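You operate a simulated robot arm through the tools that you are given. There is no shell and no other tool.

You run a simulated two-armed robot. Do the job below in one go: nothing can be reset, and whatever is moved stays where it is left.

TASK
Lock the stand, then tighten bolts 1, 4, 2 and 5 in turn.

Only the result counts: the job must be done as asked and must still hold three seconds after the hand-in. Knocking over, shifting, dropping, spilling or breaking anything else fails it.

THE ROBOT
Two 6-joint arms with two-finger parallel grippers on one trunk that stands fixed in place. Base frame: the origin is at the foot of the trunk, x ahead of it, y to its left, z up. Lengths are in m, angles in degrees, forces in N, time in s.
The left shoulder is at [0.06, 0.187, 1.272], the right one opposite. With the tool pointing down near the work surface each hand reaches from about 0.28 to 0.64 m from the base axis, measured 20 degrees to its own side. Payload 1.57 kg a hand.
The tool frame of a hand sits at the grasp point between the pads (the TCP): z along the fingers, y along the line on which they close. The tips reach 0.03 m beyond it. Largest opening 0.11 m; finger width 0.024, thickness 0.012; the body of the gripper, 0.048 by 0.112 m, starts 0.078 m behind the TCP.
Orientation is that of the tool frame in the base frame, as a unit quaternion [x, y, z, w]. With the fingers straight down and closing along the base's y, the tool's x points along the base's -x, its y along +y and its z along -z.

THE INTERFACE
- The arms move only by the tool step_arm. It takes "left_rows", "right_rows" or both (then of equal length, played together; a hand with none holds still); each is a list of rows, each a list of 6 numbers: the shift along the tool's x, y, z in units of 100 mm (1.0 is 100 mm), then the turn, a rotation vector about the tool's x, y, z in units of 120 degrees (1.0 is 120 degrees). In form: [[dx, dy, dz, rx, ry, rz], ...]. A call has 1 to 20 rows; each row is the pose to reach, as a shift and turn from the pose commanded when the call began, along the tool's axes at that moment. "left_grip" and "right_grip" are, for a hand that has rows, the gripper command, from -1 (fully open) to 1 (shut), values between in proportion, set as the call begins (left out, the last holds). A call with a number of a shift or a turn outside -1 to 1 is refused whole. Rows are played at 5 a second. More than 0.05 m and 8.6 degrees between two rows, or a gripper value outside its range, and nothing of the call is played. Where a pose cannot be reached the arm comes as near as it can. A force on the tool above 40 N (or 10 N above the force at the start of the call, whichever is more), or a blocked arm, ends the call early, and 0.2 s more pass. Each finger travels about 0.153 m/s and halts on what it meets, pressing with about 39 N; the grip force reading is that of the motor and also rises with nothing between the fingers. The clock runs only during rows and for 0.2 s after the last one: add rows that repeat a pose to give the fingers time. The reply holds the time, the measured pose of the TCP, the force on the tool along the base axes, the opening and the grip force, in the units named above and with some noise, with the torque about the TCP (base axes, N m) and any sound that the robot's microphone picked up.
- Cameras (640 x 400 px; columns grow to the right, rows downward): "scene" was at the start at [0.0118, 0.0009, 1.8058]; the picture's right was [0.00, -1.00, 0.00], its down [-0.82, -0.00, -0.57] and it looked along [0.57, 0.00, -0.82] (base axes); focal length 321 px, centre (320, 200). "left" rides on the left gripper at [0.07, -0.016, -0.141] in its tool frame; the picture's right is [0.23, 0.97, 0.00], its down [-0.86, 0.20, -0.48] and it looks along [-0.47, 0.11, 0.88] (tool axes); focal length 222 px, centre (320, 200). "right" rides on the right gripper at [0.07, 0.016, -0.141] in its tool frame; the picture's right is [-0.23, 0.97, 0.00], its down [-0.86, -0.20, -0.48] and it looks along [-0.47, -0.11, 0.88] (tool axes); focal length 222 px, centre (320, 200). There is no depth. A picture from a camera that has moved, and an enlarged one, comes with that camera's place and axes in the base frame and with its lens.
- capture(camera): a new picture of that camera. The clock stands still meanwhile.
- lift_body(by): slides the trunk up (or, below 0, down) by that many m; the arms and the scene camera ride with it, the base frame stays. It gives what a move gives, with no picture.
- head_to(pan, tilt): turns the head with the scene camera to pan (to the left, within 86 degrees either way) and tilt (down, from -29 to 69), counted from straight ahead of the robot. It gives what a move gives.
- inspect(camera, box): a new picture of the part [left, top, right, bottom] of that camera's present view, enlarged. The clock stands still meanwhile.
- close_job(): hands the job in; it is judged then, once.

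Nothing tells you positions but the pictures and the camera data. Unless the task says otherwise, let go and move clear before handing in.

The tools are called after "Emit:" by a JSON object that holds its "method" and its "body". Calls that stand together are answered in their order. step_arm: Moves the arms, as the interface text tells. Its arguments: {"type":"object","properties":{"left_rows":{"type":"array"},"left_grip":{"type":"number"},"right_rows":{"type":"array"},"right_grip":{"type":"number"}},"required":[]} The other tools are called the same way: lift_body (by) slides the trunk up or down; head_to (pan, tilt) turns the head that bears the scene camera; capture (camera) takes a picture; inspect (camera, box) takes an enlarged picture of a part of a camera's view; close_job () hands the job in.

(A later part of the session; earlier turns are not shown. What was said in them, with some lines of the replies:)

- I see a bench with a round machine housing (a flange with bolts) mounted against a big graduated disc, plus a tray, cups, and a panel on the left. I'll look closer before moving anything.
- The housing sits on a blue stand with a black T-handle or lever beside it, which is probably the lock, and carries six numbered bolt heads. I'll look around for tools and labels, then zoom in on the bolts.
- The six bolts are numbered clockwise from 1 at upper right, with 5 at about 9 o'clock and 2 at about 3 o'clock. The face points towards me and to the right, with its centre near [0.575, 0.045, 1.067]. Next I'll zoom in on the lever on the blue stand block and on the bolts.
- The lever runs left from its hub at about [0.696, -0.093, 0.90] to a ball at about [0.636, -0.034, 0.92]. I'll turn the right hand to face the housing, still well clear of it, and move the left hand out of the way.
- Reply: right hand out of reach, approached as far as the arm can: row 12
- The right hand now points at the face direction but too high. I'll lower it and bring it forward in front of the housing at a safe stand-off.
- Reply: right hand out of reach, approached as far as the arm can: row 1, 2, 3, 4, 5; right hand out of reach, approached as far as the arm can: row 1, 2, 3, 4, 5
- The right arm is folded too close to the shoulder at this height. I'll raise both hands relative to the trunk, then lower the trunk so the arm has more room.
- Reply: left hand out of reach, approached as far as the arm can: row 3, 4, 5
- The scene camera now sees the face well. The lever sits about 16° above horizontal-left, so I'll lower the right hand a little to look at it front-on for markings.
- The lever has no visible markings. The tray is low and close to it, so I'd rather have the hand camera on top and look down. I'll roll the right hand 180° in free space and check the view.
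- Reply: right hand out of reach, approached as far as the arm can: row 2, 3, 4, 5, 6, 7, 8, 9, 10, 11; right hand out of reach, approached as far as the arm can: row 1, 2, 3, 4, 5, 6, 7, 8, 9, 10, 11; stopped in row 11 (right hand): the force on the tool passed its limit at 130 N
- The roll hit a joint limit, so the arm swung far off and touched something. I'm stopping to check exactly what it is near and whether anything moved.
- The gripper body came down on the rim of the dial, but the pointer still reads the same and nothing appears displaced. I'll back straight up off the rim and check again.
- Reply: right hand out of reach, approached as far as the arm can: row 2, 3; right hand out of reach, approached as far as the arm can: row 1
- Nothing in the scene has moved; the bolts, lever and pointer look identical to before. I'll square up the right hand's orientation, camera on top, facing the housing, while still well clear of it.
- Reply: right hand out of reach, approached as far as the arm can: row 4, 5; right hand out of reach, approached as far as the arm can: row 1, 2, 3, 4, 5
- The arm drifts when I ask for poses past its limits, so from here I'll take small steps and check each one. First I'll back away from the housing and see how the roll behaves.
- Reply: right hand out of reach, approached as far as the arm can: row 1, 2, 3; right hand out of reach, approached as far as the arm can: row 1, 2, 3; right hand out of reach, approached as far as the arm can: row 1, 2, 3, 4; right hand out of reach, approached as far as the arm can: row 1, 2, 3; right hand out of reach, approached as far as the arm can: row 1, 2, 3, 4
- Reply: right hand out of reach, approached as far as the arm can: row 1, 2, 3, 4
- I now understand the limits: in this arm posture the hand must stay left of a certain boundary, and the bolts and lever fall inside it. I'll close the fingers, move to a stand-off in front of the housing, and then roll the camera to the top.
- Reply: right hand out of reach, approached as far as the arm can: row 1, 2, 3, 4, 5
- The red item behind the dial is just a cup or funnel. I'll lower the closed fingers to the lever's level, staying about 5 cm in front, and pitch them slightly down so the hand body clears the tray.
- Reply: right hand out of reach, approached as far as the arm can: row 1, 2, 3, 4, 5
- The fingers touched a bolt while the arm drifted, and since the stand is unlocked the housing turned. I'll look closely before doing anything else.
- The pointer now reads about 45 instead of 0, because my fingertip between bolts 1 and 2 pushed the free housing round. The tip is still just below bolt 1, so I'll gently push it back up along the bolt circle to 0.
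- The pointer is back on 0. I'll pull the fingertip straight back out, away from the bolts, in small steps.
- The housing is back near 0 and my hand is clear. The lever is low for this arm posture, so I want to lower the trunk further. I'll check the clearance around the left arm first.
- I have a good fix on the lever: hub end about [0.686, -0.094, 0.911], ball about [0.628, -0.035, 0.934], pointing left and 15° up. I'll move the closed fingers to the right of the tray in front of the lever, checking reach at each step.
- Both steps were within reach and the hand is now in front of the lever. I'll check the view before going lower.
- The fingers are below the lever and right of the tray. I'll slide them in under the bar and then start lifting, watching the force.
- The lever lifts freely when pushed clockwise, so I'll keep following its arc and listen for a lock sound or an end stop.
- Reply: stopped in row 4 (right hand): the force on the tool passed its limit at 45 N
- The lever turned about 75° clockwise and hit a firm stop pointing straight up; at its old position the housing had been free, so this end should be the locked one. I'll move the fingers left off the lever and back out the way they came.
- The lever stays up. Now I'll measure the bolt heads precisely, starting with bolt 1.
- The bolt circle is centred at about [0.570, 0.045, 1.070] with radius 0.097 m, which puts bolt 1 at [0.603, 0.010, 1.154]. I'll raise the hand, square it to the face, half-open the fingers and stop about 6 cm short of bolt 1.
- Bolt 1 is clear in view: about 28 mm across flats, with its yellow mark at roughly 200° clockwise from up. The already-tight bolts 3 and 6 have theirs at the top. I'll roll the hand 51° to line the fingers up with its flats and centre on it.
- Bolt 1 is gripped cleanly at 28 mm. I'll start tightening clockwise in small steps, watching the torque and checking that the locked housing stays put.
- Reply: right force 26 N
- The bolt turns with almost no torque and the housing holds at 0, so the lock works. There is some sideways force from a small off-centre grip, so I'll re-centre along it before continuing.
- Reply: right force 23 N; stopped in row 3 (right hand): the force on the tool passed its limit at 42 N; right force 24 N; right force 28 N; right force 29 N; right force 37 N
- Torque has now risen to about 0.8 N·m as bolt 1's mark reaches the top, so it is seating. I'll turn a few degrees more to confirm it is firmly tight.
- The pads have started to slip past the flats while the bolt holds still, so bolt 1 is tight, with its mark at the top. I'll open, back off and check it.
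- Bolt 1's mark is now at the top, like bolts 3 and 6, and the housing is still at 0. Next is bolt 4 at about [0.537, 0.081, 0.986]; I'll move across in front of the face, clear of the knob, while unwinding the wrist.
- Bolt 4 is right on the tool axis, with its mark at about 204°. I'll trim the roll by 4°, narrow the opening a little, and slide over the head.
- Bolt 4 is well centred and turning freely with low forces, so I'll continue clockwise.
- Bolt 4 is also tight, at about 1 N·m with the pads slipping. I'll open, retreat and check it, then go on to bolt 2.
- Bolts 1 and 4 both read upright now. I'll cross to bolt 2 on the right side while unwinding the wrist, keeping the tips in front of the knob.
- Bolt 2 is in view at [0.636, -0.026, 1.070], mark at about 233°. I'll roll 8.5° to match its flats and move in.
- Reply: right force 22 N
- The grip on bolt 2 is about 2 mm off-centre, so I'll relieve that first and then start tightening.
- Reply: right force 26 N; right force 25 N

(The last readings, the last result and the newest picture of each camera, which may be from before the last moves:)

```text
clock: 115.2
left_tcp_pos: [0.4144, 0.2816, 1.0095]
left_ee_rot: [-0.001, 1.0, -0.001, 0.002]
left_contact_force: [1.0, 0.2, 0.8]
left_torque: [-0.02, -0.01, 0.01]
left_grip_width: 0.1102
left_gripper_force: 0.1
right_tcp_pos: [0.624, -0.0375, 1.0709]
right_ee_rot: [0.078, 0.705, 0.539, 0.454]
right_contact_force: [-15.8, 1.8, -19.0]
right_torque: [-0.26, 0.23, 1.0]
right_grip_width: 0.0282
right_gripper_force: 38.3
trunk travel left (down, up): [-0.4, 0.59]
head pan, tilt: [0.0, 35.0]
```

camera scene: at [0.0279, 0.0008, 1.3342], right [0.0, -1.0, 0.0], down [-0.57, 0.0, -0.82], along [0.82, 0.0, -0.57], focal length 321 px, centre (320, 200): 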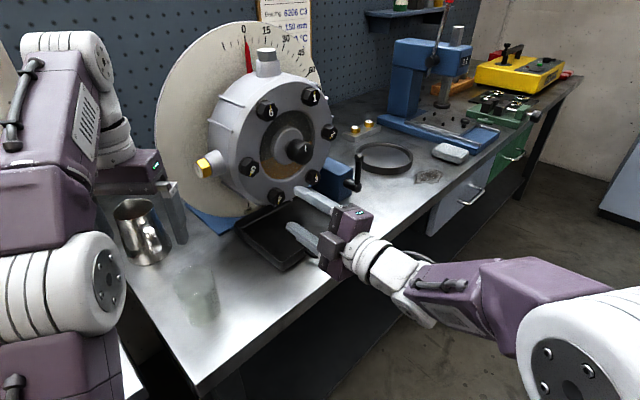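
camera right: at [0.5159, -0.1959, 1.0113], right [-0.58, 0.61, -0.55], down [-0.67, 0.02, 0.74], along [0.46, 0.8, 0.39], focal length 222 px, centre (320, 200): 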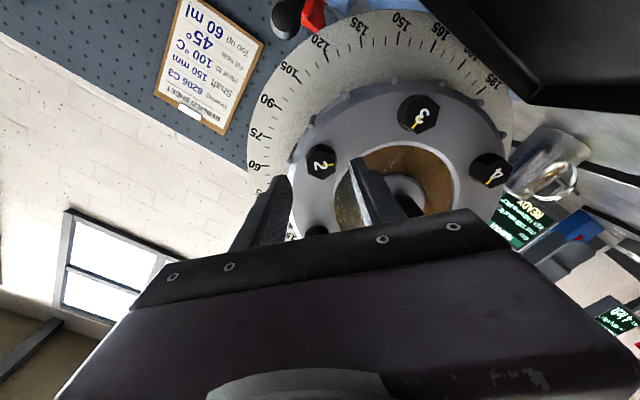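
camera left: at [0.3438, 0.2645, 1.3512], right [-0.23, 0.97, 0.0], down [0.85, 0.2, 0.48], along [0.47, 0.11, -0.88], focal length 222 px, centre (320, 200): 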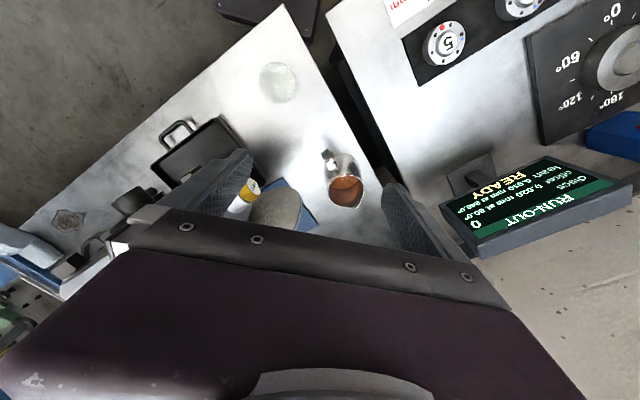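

Emit:
{"method": "step_arm", "body": {"right_rows": [[0.012, -0.006, 0, 0, 0, 0.05], [0.015, -0.007, 0, 0, 0, 0.1], [0.015, -0.007, 0, 0, 0, 0.15], [0.015, -0.007, 0, 0, 0, 0.2], [0.015, -0.007, 0, 0, 0, 0.2]]}}

Emit:
{"method": "inspect", "body": {"camera": "right", "box": [240, 110, 400, 230]}}

```text
clock: 116.4
left_tcp_pos: [0.4153, 0.2814, 1.0094]
left_ee_rot: [0.0, 1.0, -0.001, 0.001]
left_contact_force: [-0.6, 0.3, 0.5]
left_torque: [0.01, 0.01, -0.01]
left_grip_width: 0.11
left_gripper_force: 0.0
right_tcp_pos: [0.6235, -0.037, 1.0699]
right_ee_rot: [0.223, 0.673, 0.622, 0.333]
right_contact_force: [4.7, 2.1, 3.5]
right_torque: [0.52, -0.52, -0.22]
right_grip_width: 0.0278
right_gripper_force: 38.3
trunk travel left (down, up): [-0.4, 0.59]
head pan, tilt: [0.0, 35.0]
```

```text
3.33 times, centred on (320, 170) of right
camera zoom: at [0.471, -0.0835, 1.0755], right [0.04, -0.04, 1.0], down [0.25, -0.97, -0.05], along [0.97, 0.26, -0.03], focal length 740 px, centre (320, 300)
```

zoom: 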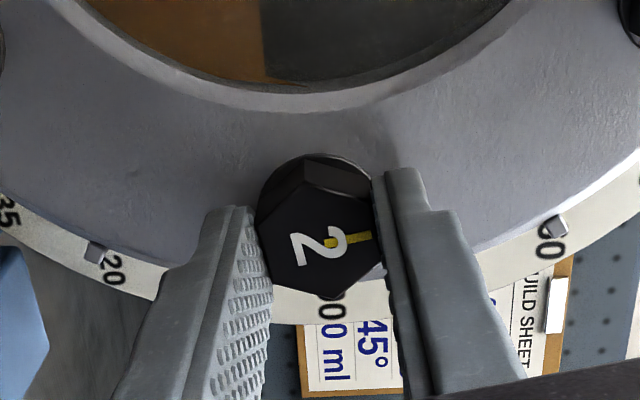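

Emit:
{"method": "step_arm", "body": {"right_rows": [[0, 0, 0, 0, 0, 0.03], [0, 0, 0, 0, 0, 0.06], [0, 0, 0, 0, 0, 0.06]]}}

Emit:
{"method": "step_arm", "body": {"right_rows": [[0, 0, 0, 0, 0, 0.025], [0, 0, 0, 0, 0, 0.05], [0, 0, 0, 0, 0, 0.05]]}}

```text
clock: 117.2
left_tcp_pos: [0.4152, 0.2811, 1.0105]
left_ee_rot: [0.0, 1.0, -0.001, 0.002]
left_contact_force: [-0.3, -0.4, 0.2]
left_torque: [0.0, -0.02, 0.02]
left_grip_width: 0.1101
left_gripper_force: 0.1
right_tcp_pos: [0.6233, -0.0372, 1.0726]
right_ee_rot: [0.265, 0.658, 0.642, 0.293]
right_contact_force: [4.7, -1.7, 7.1]
right_torque: [0.27, -0.27, 0.27]
right_grip_width: 0.0277
right_gripper_force: 38.0
trunk travel left (down, up): [-0.4, 0.59]
head pan, tilt: [0.0, 35.0]
```

```text
clock: 118.0
left_tcp_pos: [0.4154, 0.2813, 1.009]
left_ee_rot: [0.0, 1.0, -0.001, 0.001]
left_contact_force: [-0.1, -0.2, 0.4]
left_torque: [0.0, -0.05, 0.0]
left_grip_width: 0.11
left_gripper_force: 0.0
right_tcp_pos: [0.6226, -0.0379, 1.0708]
right_ee_rot: [0.299, 0.644, 0.655, 0.259]
right_contact_force: [10.5, 1.6, 11.2]
right_torque: [-0.45, -0.87, -0.31]
right_grip_width: 0.0285
right_gripper_force: 38.7
trunk travel left (down, up): [-0.4, 0.59]
head pan, tilt: [0.0, 35.0]
```

Emit:
{"method": "step_arm", "body": {"right_rows": [[0, 0, 0, 0, 0, 0.025], [0, 0, 0, 0, 0, 0.045], [0, 0, 0, 0, 0, 0.045]]}}

Emit:
{"method": "inspect", "body": {"camera": "right", "box": [240, 110, 400, 230]}}

```text
clock: 118.8
left_tcp_pos: [0.4136, 0.2814, 1.0095]
left_ee_rot: [0.0, 1.0, -0.001, 0.001]
left_contact_force: [0.3, -0.5, 0.0]
left_torque: [0.03, -0.01, 0.04]
left_grip_width: 0.1102
left_gripper_force: 0.0
right_tcp_pos: [0.6219, -0.0356, 1.0716]
right_ee_rot: [0.328, 0.629, 0.667, 0.229]
right_contact_force: [10.0, 3.4, 18.2]
right_torque: [0.07, -1.08, 0.18]
right_grip_width: 0.03
right_gripper_force: 39.4
trunk travel left (down, up): [-0.4, 0.59]
head pan, tilt: [0.0, 35.0]
```

```text
3.33 times, centred on (320, 170) of right
camera zoom: at [0.4731, -0.0858, 1.0982], right [0.26, -0.27, 0.93], down [0.21, -0.92, -0.32], along [0.94, 0.28, -0.18], focal length 740 px, centre (320, 300)
```

zoom: 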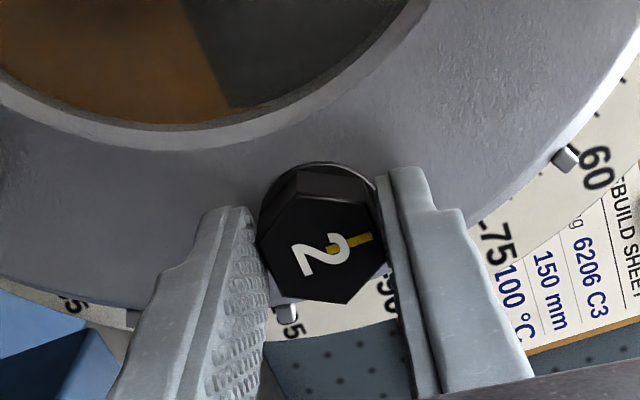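

Bolt 2 is tight, at about 0.9 N·m with the pads slipping. I'll open, back off and check it before going to bolt 5.

Emit:
{"method": "step_arm", "body": {"right_rows": [[0, 0, 0, 0, 0, 0], [0, 0, 0, 0, 0, 0], [0, 0, 0, 0, 0, 0]], "right_grip": 0.1}}

Emit:
{"method": "step_arm", "body": {"right_rows": [[0, 0, -0.12, 0, 0, 0], [0, 0, -0.24, 0, 0, 0], [0, 0, -0.36, 0, 0, 0], [0, 0, -0.46, 0, 0, 0], [0, 0, -0.46, 0, 0, 0]]}}

Emit:
{"method": "capture", "body": {"camera": "right"}}

Emit:
{"method": "inspect", "body": {"camera": "scene", "box": [210, 20, 370, 220]}}

```text
clock: 119.6
left_tcp_pos: [0.4149, 0.2812, 1.0088]
left_ee_rot: [0.0, 1.0, -0.001, 0.002]
left_contact_force: [0.4, 1.1, -0.1]
left_torque: [0.01, -0.01, -0.01]
left_grip_width: 0.1099
left_gripper_force: 0.1
right_tcp_pos: [0.6219, -0.0377, 1.0693]
right_ee_rot: [0.329, 0.629, 0.666, 0.228]
right_contact_force: [-0.1, -0.4, 0.6]
right_torque: [-0.01, -0.01, -0.01]
right_grip_width: 0.0497
right_gripper_force: 0.0
trunk travel left (down, up): [-0.4, 0.59]
head pan, tilt: [0.0, 35.0]
```

```text
clock: 120.8
left_tcp_pos: [0.4151, 0.281, 1.0106]
left_ee_rot: [0.0, 1.0, 0.0, 0.001]
left_contact_force: [0.0, -0.5, 0.4]
left_torque: [0.0, -0.01, 0.01]
left_grip_width: 0.11
left_gripper_force: 0.1
right_tcp_pos: [0.5907, -0.07, 1.0714]
right_ee_rot: [0.329, 0.629, 0.666, 0.228]
right_contact_force: [0.0, -0.5, 0.8]
right_torque: [0.01, 0.02, -0.02]
right_grip_width: 0.0495
right_gripper_force: 0.1
trunk travel left (down, up): [-0.4, 0.59]
head pan, tilt: [0.0, 35.0]
```

```text
taken
camera right: at [0.4417, -0.1192, 1.098], right [0.26, -0.26, 0.93], down [0.21, -0.92, -0.32], along [0.94, 0.28, -0.18], focal length 222 px, centre (320, 200)
```

right: 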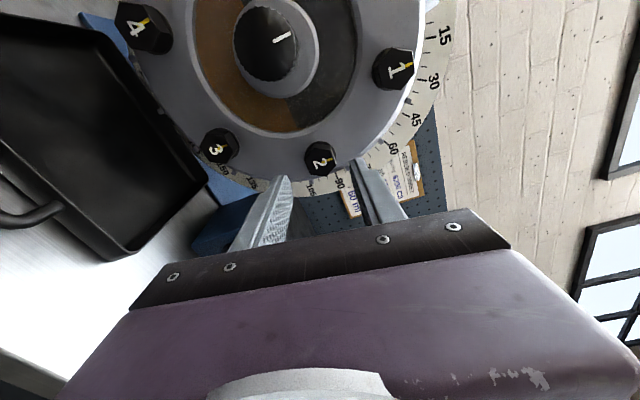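

```text
2.00 times, centred on (290, 120) of scene
camera zoom: at [0.028, 0.0008, 1.3342], right [0.0, -1.0, 0.0], down [-0.57, 0.0, -0.82], along [0.82, 0.0, -0.57], focal length 641 px, centre (380, 360)
```

zoom: 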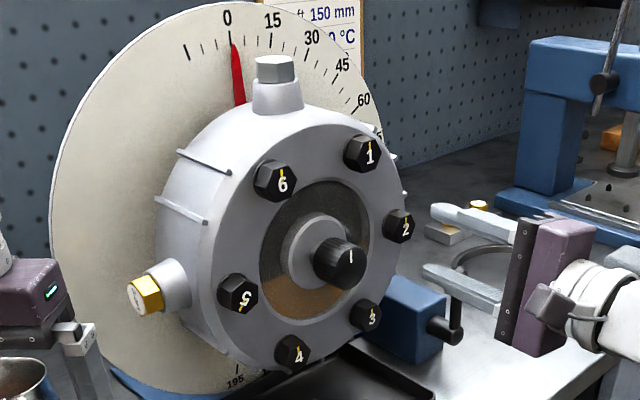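

Bolts 1, 4 and 2 are done and upright, so only bolt 5 on the left remains. I'll cross over in front of the knob while unwinding the wrist again.

Emit:
{"method": "step_arm", "body": {"right_rows": [[0.109, -0.007, -0.04, 0, 0, -0.0694], [0.219, -0.014, -0.1, 0, 0, -0.139], [0.328, -0.022, -0.16, 0, 0, -0.208], [0.438, -0.029, -0.19, 0, 0, -0.278], [0.547, -0.036, -0.19, 0, 0, -0.347], [0.657, -0.043, -0.19, 0, 0, -0.416], [0.766, -0.05, -0.19, 0, 0, -0.486], [0.876, -0.058, -0.19, 0, 0, -0.555], [0.985, -0.065, -0.19, 0, 0, -0.625]]}}

Emit:
{"method": "capture", "body": {"camera": "scene"}}

```text
clock: 122.8
left_tcp_pos: [0.414, 0.281, 1.0105]
left_ee_rot: [-0.001, 1.0, 0.0, 0.002]
left_contact_force: [-0.2, 0.4, 0.3]
left_torque: [0.02, 0.0, 0.01]
left_grip_width: 0.1101
left_gripper_force: 0.0
right_tcp_pos: [0.5077, -0.0108, 1.0803]
right_ee_rot: [-0.123, 0.699, 0.389, 0.587]
right_contact_force: [-0.3, -0.7, 0.1]
right_torque: [0.03, 0.0, 0.01]
right_grip_width: 0.0492
right_gripper_force: 0.0
trunk travel left (down, up): [-0.4, 0.59]
head pan, tilt: [0.0, 35.0]
```

```text
taken
camera scene: at [0.0277, 0.0009, 1.3342], right [0.0, -1.0, 0.0], down [-0.57, 0.0, -0.82], along [0.82, 0.0, -0.57], focal length 321 px, centre (320, 200)
```

scene: 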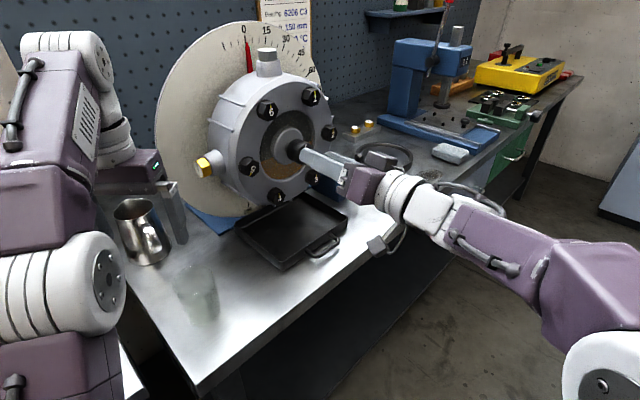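

Emit:
{"method": "step_arm", "body": {"right_rows": [[0.053, 0.093, 0.0, 0, 0, -0.0694], [0.105, 0.185, 0.0, 0, 0, -0.139], [0.158, 0.278, 0.0, 0, 0, -0.208], [0.211, 0.37, 0.01, 0, 0, -0.278], [0.263, 0.463, 0.02, 0, 0, -0.347], [0.316, 0.555, 0.04, 0, 0, -0.416], [0.369, 0.648, 0.06, 0, 0, -0.486], [0.421, 0.74, 0.083, 0, 0, -0.555], [0.474, 0.833, 0.083, 0, 0, -0.625], [0.474, 0.833, 0.083, 0, 0, -0.625]]}}

Emit:
{"method": "capture", "body": {"camera": "right"}}

Emit:
{"method": "inspect", "body": {"camera": "right", "box": [270, 110, 370, 200]}}

Emit:
{"method": "capture", "body": {"camera": "scene"}}

```text
clock: 125.0
left_tcp_pos: [0.4142, 0.2813, 1.0101]
left_ee_rot: [0.0, 1.0, -0.001, 0.002]
left_contact_force: [-0.6, 0.2, 0.5]
left_torque: [0.0, 0.04, -0.04]
left_grip_width: 0.11
left_gripper_force: 0.1
right_tcp_pos: [0.448, 0.0631, 1.0695]
right_ee_rot: [-0.522, 0.48, -0.049, 0.703]
right_contact_force: [0.4, 0.1, -0.1]
right_torque: [-0.03, 0.0, -0.01]
right_grip_width: 0.0496
right_gripper_force: 0.0
trunk travel left (down, up): [-0.4, 0.59]
head pan, tilt: [0.0, 35.0]
```

```text
taken
camera right: at [0.375, -0.0667, 1.0143], right [-0.54, 0.57, -0.62], down [-0.72, 0.07, 0.69], along [0.44, 0.82, 0.37], focal length 222 px, centre (320, 200)
```

right: 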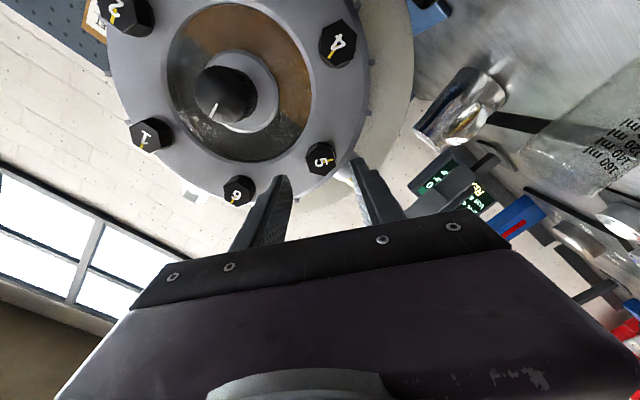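

```text
4.44 times, centred on (320, 155) of right
camera zoom: at [0.375, -0.0667, 1.0143], right [-0.54, 0.57, -0.62], down [-0.72, 0.07, 0.69], along [0.44, 0.82, 0.37], focal length 987 px, centre (320, 400)
```

zoom: 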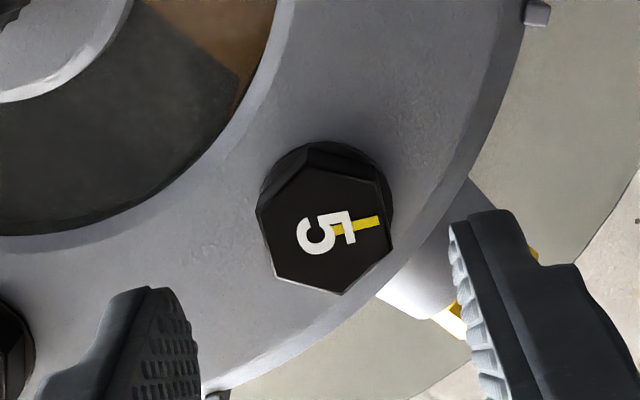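

```text
taken
camera scene: at [0.028, 0.0007, 1.3342], right [0.0, -1.0, 0.0], down [-0.57, 0.0, -0.82], along [0.82, 0.0, -0.57], focal length 321 px, centre (320, 200)
```

scene: 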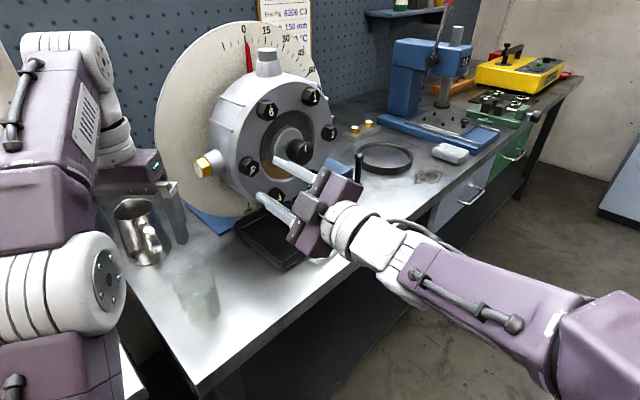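

Bolt 5 is in view at about [0.502, 0.118, 1.071], mark at about 217°, and the fingers are already nearly aligned. I'll trim and move in.

Emit:
{"method": "step_arm", "body": {"right_rows": [[-0.028, 0.01, 0, 0, 0, -0.014], [-0.028, 0.01, 0.11, 0, 0, -0.014], [-0.028, 0.01, 0.22, 0, 0, -0.014], [-0.028, 0.01, 0.33, 0, 0, -0.014], [-0.028, 0.01, 0.43, 0, 0, -0.014], [-0.028, 0.01, 0.43, 0, 0, -0.014]]}}

Emit:
{"method": "inspect", "body": {"camera": "right", "box": [240, 110, 400, 230]}}

Emit:
{"method": "inspect", "body": {"camera": "scene", "box": [190, 100, 350, 240]}}

```text
clock: 126.4
left_tcp_pos: [0.414, 0.2808, 1.0097]
left_ee_rot: [0.0, 1.0, -0.001, 0.001]
left_contact_force: [0.4, -0.3, 0.0]
left_torque: [0.01, -0.02, 0.04]
left_grip_width: 0.1097
left_gripper_force: 0.1
right_tcp_pos: [0.477, 0.0951, 1.0685]
right_ee_rot: [-0.53, 0.472, -0.058, 0.702]
right_contact_force: [0.6, -0.6, -0.7]
right_torque: [0.01, 0.0, 0.01]
right_grip_width: 0.0495
right_gripper_force: 0.0
trunk travel left (down, up): [-0.4, 0.59]
head pan, tilt: [0.0, 35.0]
```

```text
3.33 times, centred on (320, 170) of right
camera zoom: at [0.4052, -0.0362, 1.0156], right [-0.53, 0.55, -0.64], down [-0.73, 0.08, 0.68], along [0.43, 0.83, 0.36], focal length 740 px, centre (320, 300)
```

zoom: 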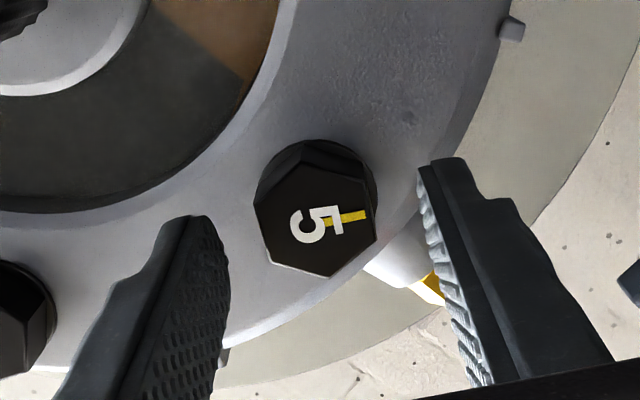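

```text
2.86 times, centred on (270, 170) of scene
camera zoom: at [0.0276, 0.0006, 1.3342], right [0.0, -1.0, 0.0], down [-0.57, 0.0, -0.82], along [0.82, 0.0, -0.57], focal length 916 px, centre (463, 286)
```

zoom: 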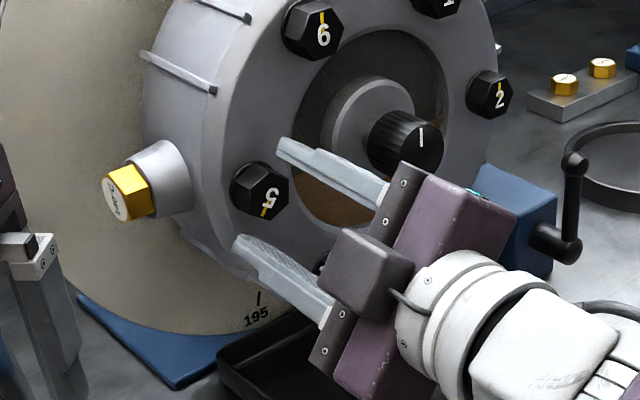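

Emit:
{"method": "step_arm", "body": {"right_rows": [[0, -0.018, 0, 0, 0, 0], [0, -0.018, 0.06, 0, 0, 0], [0, -0.018, 0.12, 0, 0, 0], [0, -0.018, 0.165, 0, 0, 0], [0, -0.018, 0.165, 0, 0, 0]]}}

Emit:
{"method": "step_arm", "body": {"right_rows": [[0, 0, 0, 0, 0, 0], [0, 0, 0, 0, 0, 0], [0, 0, 0, 0, 0, 0], [0, 0, 0, 0, 0, 0]], "right_grip": 1.0}}

Emit:
{"method": "inspect", "body": {"camera": "right", "box": [240, 110, 400, 230]}}

```text
clock: 127.6
left_tcp_pos: [0.413, 0.2804, 1.0104]
left_ee_rot: [-0.001, 1.0, -0.002, 0.001]
left_contact_force: [-0.2, -0.1, 0.0]
left_torque: [-0.06, -0.01, 0.03]
left_grip_width: 0.11
left_gripper_force: 0.1
right_tcp_pos: [0.4885, 0.1055, 1.0711]
right_ee_rot: [-0.529, 0.472, -0.059, 0.702]
right_contact_force: [-2.6, -3.0, -1.5]
right_torque: [-0.04, 0.07, 0.08]
right_grip_width: 0.0497
right_gripper_force: 0.0
trunk travel left (down, up): [-0.4, 0.59]
head pan, tilt: [0.0, 35.0]
```

```text
clock: 128.6
left_tcp_pos: [0.4135, 0.2819, 1.0101]
left_ee_rot: [0.0, 1.0, -0.001, 0.002]
left_contact_force: [0.6, -0.9, 0.8]
left_torque: [0.02, -0.01, -0.01]
left_grip_width: 0.11
left_gripper_force: 0.1
right_tcp_pos: [0.4881, 0.1054, 1.0693]
right_ee_rot: [-0.53, 0.473, -0.059, 0.702]
right_contact_force: [-9.6, -1.4, -9.9]
right_torque: [-0.41, 0.42, 0.67]
right_grip_width: 0.0278
right_gripper_force: 38.2
trunk travel left (down, up): [-0.4, 0.59]
head pan, tilt: [0.0, 35.0]
```

```text
3.33 times, centred on (320, 170) of right
camera zoom: at [0.4168, -0.0264, 1.0161], right [-0.53, 0.55, -0.64], down [-0.73, 0.08, 0.68], along [0.43, 0.83, 0.36], focal length 740 px, centre (320, 300)
```

zoom: 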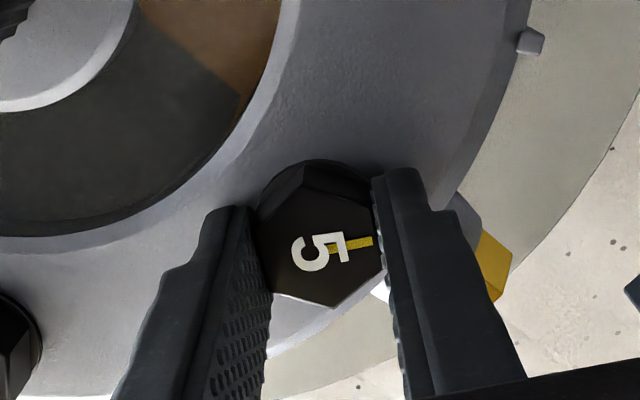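

Emit:
{"method": "step_arm", "body": {"right_rows": [[0, 0.01, -0.006, 0, 0, 0], [0, 0.01, -0.006, 0, 0, 0.06], [0, 0.01, -0.006, 0, 0, 0.12], [0, 0.01, -0.006, 0, 0, 0.18], [0, 0.01, -0.006, 0, 0, 0.18]]}}

Emit:
{"method": "step_arm", "body": {"right_rows": [[0, 0, 0, 0, 0, 0.06], [0, 0, 0, 0, 0, 0.12], [0, 0, 0, 0, 0, 0.18], [0, 0, 0, 0, 0, 0.24], [0, 0, 0, 0, 0, 0.24]]}}

```text
clock: 129.8
left_tcp_pos: [0.4136, 0.2798, 1.01]
left_ee_rot: [0.0, 1.0, -0.001, 0.002]
left_contact_force: [-0.2, -0.7, -0.1]
left_torque: [-0.01, -0.03, -0.05]
left_grip_width: 0.1099
left_gripper_force: 0.1
right_tcp_pos: [0.4882, 0.1064, 1.0695]
right_ee_rot: [-0.43, 0.564, 0.074, 0.701]
right_contact_force: [-8.2, -4.2, -7.3]
right_torque: [-0.8, 0.85, 0.11]
right_grip_width: 0.0278
right_gripper_force: 38.1
trunk travel left (down, up): [-0.4, 0.59]
head pan, tilt: [0.0, 35.0]
```

```text
clock: 131.0
left_tcp_pos: [0.4139, 0.2799, 1.0102]
left_ee_rot: [0.0, 1.0, 0.0, 0.002]
left_contact_force: [-0.6, 0.4, 0.0]
left_torque: [-0.02, 0.02, 0.0]
left_grip_width: 0.1102
left_gripper_force: 0.0
right_tcp_pos: [0.4884, 0.1038, 1.0704]
right_ee_rot: [-0.277, 0.653, 0.246, 0.66]
right_contact_force: [-11.1, -9.3, -14.1]
right_torque: [-0.54, 0.61, 0.54]
right_grip_width: 0.0282
right_gripper_force: 37.8
trunk travel left (down, up): [-0.4, 0.59]
head pan, tilt: [0.0, 35.0]
```

Emit:
{"method": "step_arm", "body": {"right_rows": [[0.01, 0, -0.008, 0, 0, 0.06], [0.012, 0, -0.01, 0, 0, 0.12], [0.012, 0, -0.01, 0, 0, 0.18], [0.012, 0, -0.01, 0, 0, 0.24], [0.012, 0, -0.01, 0, 0, 0.3], [0.012, 0, -0.01, 0, 0, 0.3]]}}

Emit:
{"method": "step_arm", "body": {"right_rows": [[0, 0, 0, 0, 0, 0.06], [0, 0, 0, 0, 0, 0.12], [0, 0, 0, 0, 0, 0.18], [0, 0, 0, 0, 0, 0.24], [0, 0, 0, 0, 0, 0.3], [0, 0, 0, 0, 0, 0.3]]}}

Emit:
{"method": "inspect", "body": {"camera": "right", "box": [240, 110, 400, 230]}}

```text
clock: 132.4
left_tcp_pos: [0.4154, 0.2812, 1.0095]
left_ee_rot: [0.0, 1.0, 0.0, 0.001]
left_contact_force: [0.9, 1.0, -0.4]
left_torque: [0.01, 0.02, -0.02]
left_grip_width: 0.11
left_gripper_force: 0.0
right_tcp_pos: [0.4889, 0.1041, 1.0683]
right_ee_rot: [-0.061, 0.706, 0.44, 0.552]
right_contact_force: [2.3, -4.8, 1.9]
right_torque: [0.61, -0.68, 0.4]
right_grip_width: 0.0279
right_gripper_force: 38.2
trunk travel left (down, up): [-0.4, 0.59]
head pan, tilt: [0.0, 35.0]
```

```text
clock: 133.8
left_tcp_pos: [0.4146, 0.2809, 1.0105]
left_ee_rot: [0.0, 1.0, -0.001, 0.002]
left_contact_force: [-0.1, 0.6, -0.8]
left_torque: [0.01, -0.03, 0.0]
left_grip_width: 0.1101
left_gripper_force: 0.0
right_tcp_pos: [0.4887, 0.1047, 1.0694]
right_ee_rot: [0.161, 0.69, 0.588, 0.389]
right_contact_force: [1.8, -6.8, 1.6]
right_torque: [0.42, -0.43, 0.47]
right_grip_width: 0.0279
right_gripper_force: 38.5
trunk travel left (down, up): [-0.4, 0.59]
head pan, tilt: [0.0, 35.0]
```

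```text
3.33 times, centred on (320, 170) of right
camera zoom: at [0.3368, 0.0583, 1.0603], right [-0.08, 0.1, 0.99], down [0.25, -0.96, 0.11], along [0.96, 0.26, 0.06], focal length 740 px, centre (320, 300)
```

zoom: 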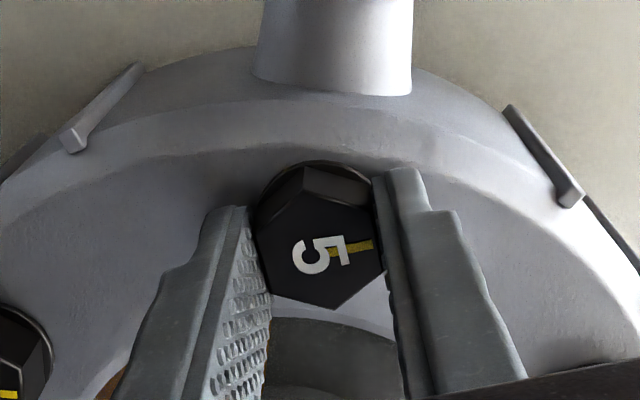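

Emit:
{"method": "step_arm", "body": {"right_rows": [[0, 0, 0, 0, 0, 0.05], [0, 0, 0, 0, 0, 0.1], [0, 0, 0, 0, 0, 0.14], [0, 0, 0, 0, 0, 0.14]]}}

Emit:
{"method": "step_arm", "body": {"right_rows": [[0, 0, 0, 0, 0, 0.025], [0, 0, 0, 0, 0, 0.05], [0, 0, 0, 0, 0, 0.05]]}}

```text
clock: 134.8
left_tcp_pos: [0.4141, 0.2808, 1.0093]
left_ee_rot: [0.0, 1.0, -0.001, 0.001]
left_contact_force: [-0.2, -0.5, -0.6]
left_torque: [0.05, -0.01, 0.01]
left_grip_width: 0.1099
left_gripper_force: 0.1
right_tcp_pos: [0.4872, 0.1045, 1.069]
right_ee_rot: [0.259, 0.66, 0.638, 0.299]
right_contact_force: [1.2, -1.7, 0.5]
right_torque: [0.43, -0.42, 0.69]
right_grip_width: 0.0278
right_gripper_force: 38.6
trunk travel left (down, up): [-0.4, 0.59]
head pan, tilt: [0.0, 35.0]
```

```text
clock: 135.6
left_tcp_pos: [0.4139, 0.2813, 1.0105]
left_ee_rot: [0.0, 1.0, -0.001, 0.002]
left_contact_force: [-0.2, 0.1, 0.4]
left_torque: [0.01, 0.01, 0.03]
left_grip_width: 0.1102
left_gripper_force: 0.1
right_tcp_pos: [0.4878, 0.1046, 1.0696]
right_ee_rot: [0.291, 0.647, 0.653, 0.266]
right_contact_force: [-1.3, -1.0, 1.7]
right_torque: [-0.64, -0.8, 0.46]
right_grip_width: 0.0281
right_gripper_force: 38.6
trunk travel left (down, up): [-0.4, 0.59]
head pan, tilt: [0.0, 35.0]
```

Emit:
{"method": "step_arm", "body": {"right_rows": [[0, 0, 0, 0, 0, 0.03], [0, 0, 0, 0, 0, 0.055], [0, 0, 0, 0, 0, 0.055]]}}

Emit:
{"method": "inspect", "body": {"camera": "right", "box": [240, 110, 400, 230]}}

```text
clock: 136.4
left_tcp_pos: [0.4137, 0.2811, 1.0105]
left_ee_rot: [-0.001, 1.0, -0.001, 0.002]
left_contact_force: [-0.4, 0.0, -0.2]
left_torque: [0.03, 0.0, 0.01]
left_grip_width: 0.1101
left_gripper_force: 0.0
right_tcp_pos: [0.4877, 0.1058, 1.0703]
right_ee_rot: [0.33, 0.629, 0.667, 0.227]
right_contact_force: [-0.7, -0.6, 3.3]
right_torque: [-0.54, -0.72, -0.05]
right_grip_width: 0.0302
right_gripper_force: 39.9
trunk travel left (down, up): [-0.4, 0.59]
head pan, tilt: [0.0, 35.0]
```

```text
3.33 times, centred on (320, 170) of right
camera zoom: at [0.3396, 0.0558, 1.0971], right [0.26, -0.27, 0.93], down [0.21, -0.92, -0.32], along [0.94, 0.28, -0.18], focal length 740 px, centre (320, 300)
```

zoom: 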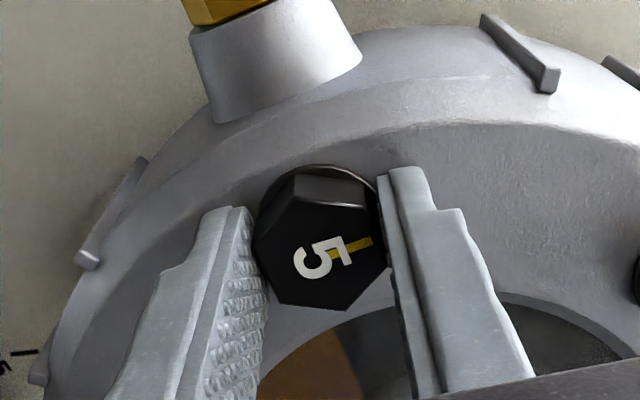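

Bolt 5 is tight, at about 1 N·m with the pads slipping. I'll open, back away and inspect all the bolts, the lever and the pointer.

Emit:
{"method": "step_arm", "body": {"right_rows": [[0, 0, 0, 0, 0, 0], [0, 0, 0, 0, 0, 0], [0, 0, 0, 0, 0, 0]], "right_grip": 0.1}}

Emit:
{"method": "step_arm", "body": {"right_rows": [[0, 0, -0.12, 0, 0, 0], [0, 0, -0.24, 0, 0, 0], [0, 0, -0.36, 0, 0, 0], [0, 0, -0.48, 0, 0, 0], [0, 0, -0.6, 0, 0, 0], [0, 0, -0.7, 0, 0, 0], [0, 0, -0.7, 0, 0, 0]]}}

Emit:
{"method": "capture", "body": {"camera": "right"}}

Emit:
{"method": "inspect", "body": {"camera": "scene", "box": [210, 20, 370, 220]}}

Emit:
{"method": "inspect", "body": {"camera": "scene", "box": [230, 80, 350, 210]}}

```text
clock: 137.2
left_tcp_pos: [0.4144, 0.2818, 1.0095]
left_ee_rot: [0.0, 1.0, -0.001, 0.001]
left_contact_force: [0.4, 0.4, 0.3]
left_torque: [-0.02, 0.0, -0.04]
left_grip_width: 0.1098
left_gripper_force: 0.1
right_tcp_pos: [0.4883, 0.1042, 1.0693]
right_ee_rot: [0.33, 0.628, 0.667, 0.227]
right_contact_force: [-0.5, -0.8, -0.6]
right_torque: [-0.02, 0.0, 0.05]
right_grip_width: 0.0494
right_gripper_force: 0.0
trunk travel left (down, up): [-0.4, 0.59]
head pan, tilt: [0.0, 35.0]
```

```text
clock: 138.8
left_tcp_pos: [0.4135, 0.2802, 1.0093]
left_ee_rot: [0.0, 1.0, -0.001, 0.0]
left_contact_force: [-0.3, 0.8, 0.1]
left_torque: [-0.01, 0.02, -0.04]
left_grip_width: 0.11
left_gripper_force: 0.0
right_tcp_pos: [0.4387, 0.0581, 1.0689]
right_ee_rot: [0.33, 0.628, 0.667, 0.228]
right_contact_force: [0.8, -0.4, 0.6]
right_torque: [0.0, 0.03, 0.03]
right_grip_width: 0.0495
right_gripper_force: 0.0
trunk travel left (down, up): [-0.4, 0.59]
head pan, tilt: [0.0, 35.0]
```

```text
taken
camera right: at [0.2897, 0.0081, 1.0977], right [0.26, -0.27, 0.93], down [0.21, -0.92, -0.32], along [0.94, 0.28, -0.19], focal length 222 px, centre (320, 200)
```

right: 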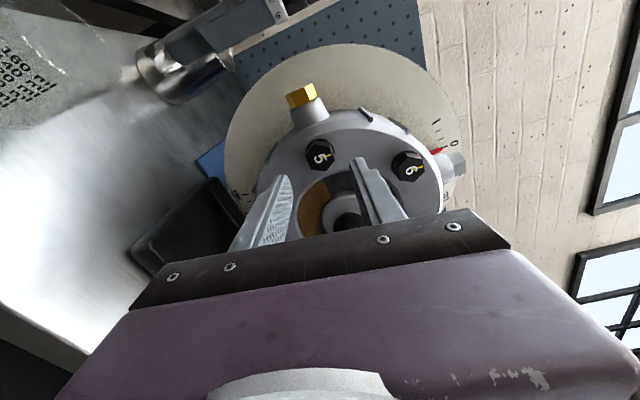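

```text
2.00 times, centred on (290, 120) of scene
camera zoom: at [0.028, 0.0009, 1.3342], right [0.0, -1.0, 0.0], down [-0.57, 0.0, -0.82], along [0.82, 0.0, -0.57], focal length 641 px, centre (380, 360)
```

zoom: 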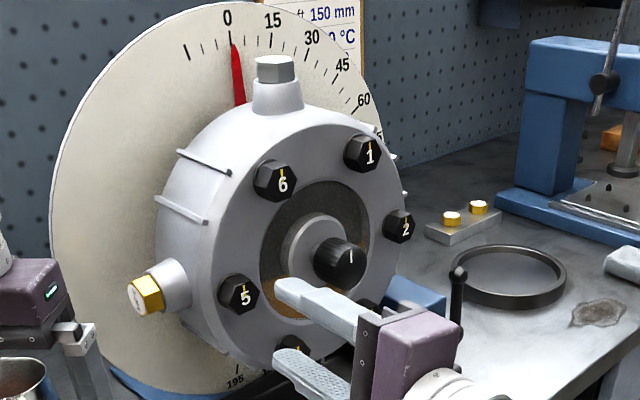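

```text
3.08 times, centred on (290, 145) of scene
camera zoom: at [0.028, 0.0009, 1.3342], right [0.0, -1.0, 0.0], down [-0.57, 0.0, -0.82], along [0.82, 0.0, -0.57], focal length 987 px, centre (412, 369)
```

zoom: 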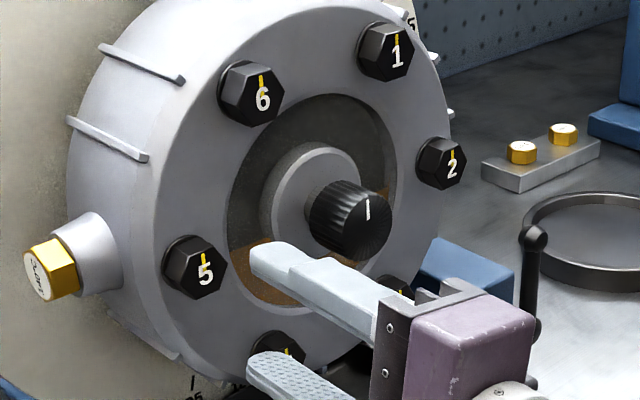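

All six marks now look upright, the lever is up and the pointer is on 0. I'll check bolts 5, 6 and 1 more closely and then move the hand clear.

Emit:
{"method": "inspect", "body": {"camera": "right", "box": [290, 125, 440, 200]}}

Emit:
{"method": "inspect", "body": {"camera": "scene", "box": [235, 85, 295, 195]}}

Emit:
{"method": "step_arm", "body": {"right_rows": [[-0.02, 0.2, -0.1, 0, 0, 0], [-0.05, 0.4, -0.2, 0, 0, 0], [-0.1, 0.6, -0.3, 0, 0, 0], [-0.15, 0.8, -0.3, 0, 0, 0], [-0.15, 0.98, -0.3, 0, 0, 0], [-0.15, 0.98, -0.3, 0, 0, 0]]}}

Emit:
{"method": "capture", "body": {"camera": "scene"}}

```text
4.27 times, centred on (365, 162) of right
camera zoom: at [0.2897, 0.0081, 1.0977], right [0.26, -0.27, 0.93], down [0.21, -0.92, -0.32], along [0.94, 0.28, -0.19], focal length 948 px, centre (128, 360)
```

zoom: 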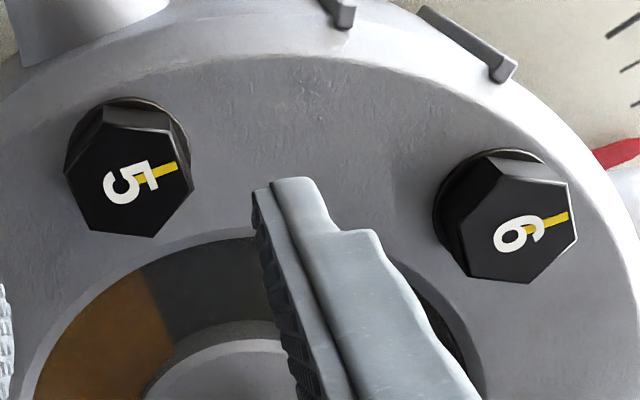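

```text
3.64 times, centred on (265, 140) of scene
camera zoom: at [0.028, 0.0009, 1.3342], right [0.0, -1.0, 0.0], down [-0.57, 0.0, -0.82], along [0.82, 0.0, -0.57], focal length 1166 px, centre (520, 418)
```

zoom: 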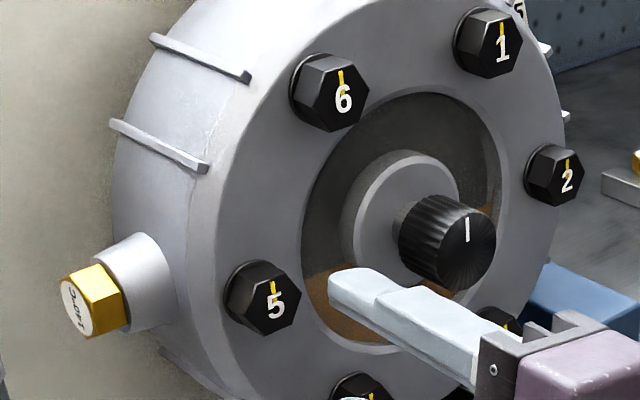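

```text
clock: 140.2
left_tcp_pos: [0.4136, 0.2811, 1.01]
left_ee_rot: [0.0, 1.0, -0.002, 0.002]
left_contact_force: [0.5, 0.9, 0.0]
left_torque: [-0.01, 0.01, 0.0]
left_grip_width: 0.11
left_gripper_force: 0.1
right_tcp_pos: [0.4386, 0.0193, 1.149]
right_ee_rot: [0.329, 0.627, 0.668, 0.229]
right_contact_force: [0.0, 0.0, 0.0]
right_torque: [-0.01, -0.03, 0.0]
right_grip_width: 0.0496
right_gripper_force: 0.0
right hand out of reach, approached as far as the arm can: row 5, 6
trunk travel left (down, up): [-0.4, 0.59]
head pan, tilt: [0.0, 35.0]
```

```text
taken
camera scene: at [0.0278, 0.0007, 1.3342], right [0.0, -1.0, 0.0], down [-0.57, 0.0, -0.82], along [0.82, 0.0, -0.57], focal length 321 px, centre (320, 200)
```

scene: 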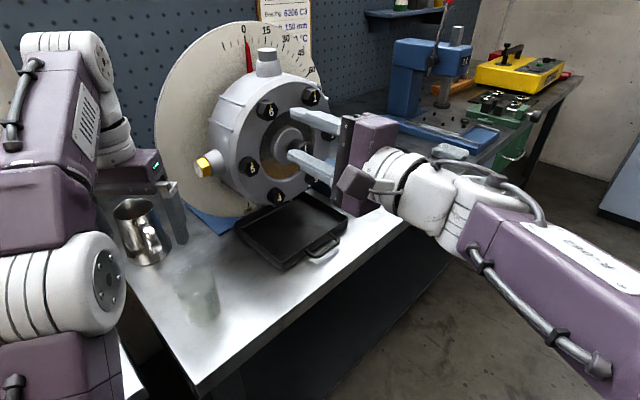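

The marks on bolts 1, 4, 2 and 5 all match the reference bolts 3 and 6. The lever is up at its stop, the pointer is on 0, and the right hand is about 6 cm clear. Nothing else looks disturbed, so I'm handing the job in.

Emit:
{"method": "close_job", "body": {}}

```text
The job is handed in.
```

I locked the stand and then tightened bolts 1, 4, 2 and 5 in that order, and the job is handed in. I have not seen the verdict. There were two slips along the way, listed below.

- **Stand:** The lever swung about 75° clockwise to a firm stop pointing straight up. The housing stayed put through all the tightening after that.
- **Bolts:** I turned each one clockwise until the bolt stopped and the gripper pads slipped on the head, at roughly 0.8–1 N·m. Their yellow marks now point straight up, like those on bolts 3 and 6.

**What went wrong along the way:**
- **Dial contact:** Early on, the right gripper ran onto the rim of the dial with about 130 N. Nothing looked moved or damaged afterwards.
- **Housing turned:** While the stand was still unlocked, my fingertip pushed the housing round to about 45°. I pushed it back before locking. The pointer now reads about 0, within roughly a degree of where it started.

At hand-in the right hand was open and about 6 cm clear of the face.
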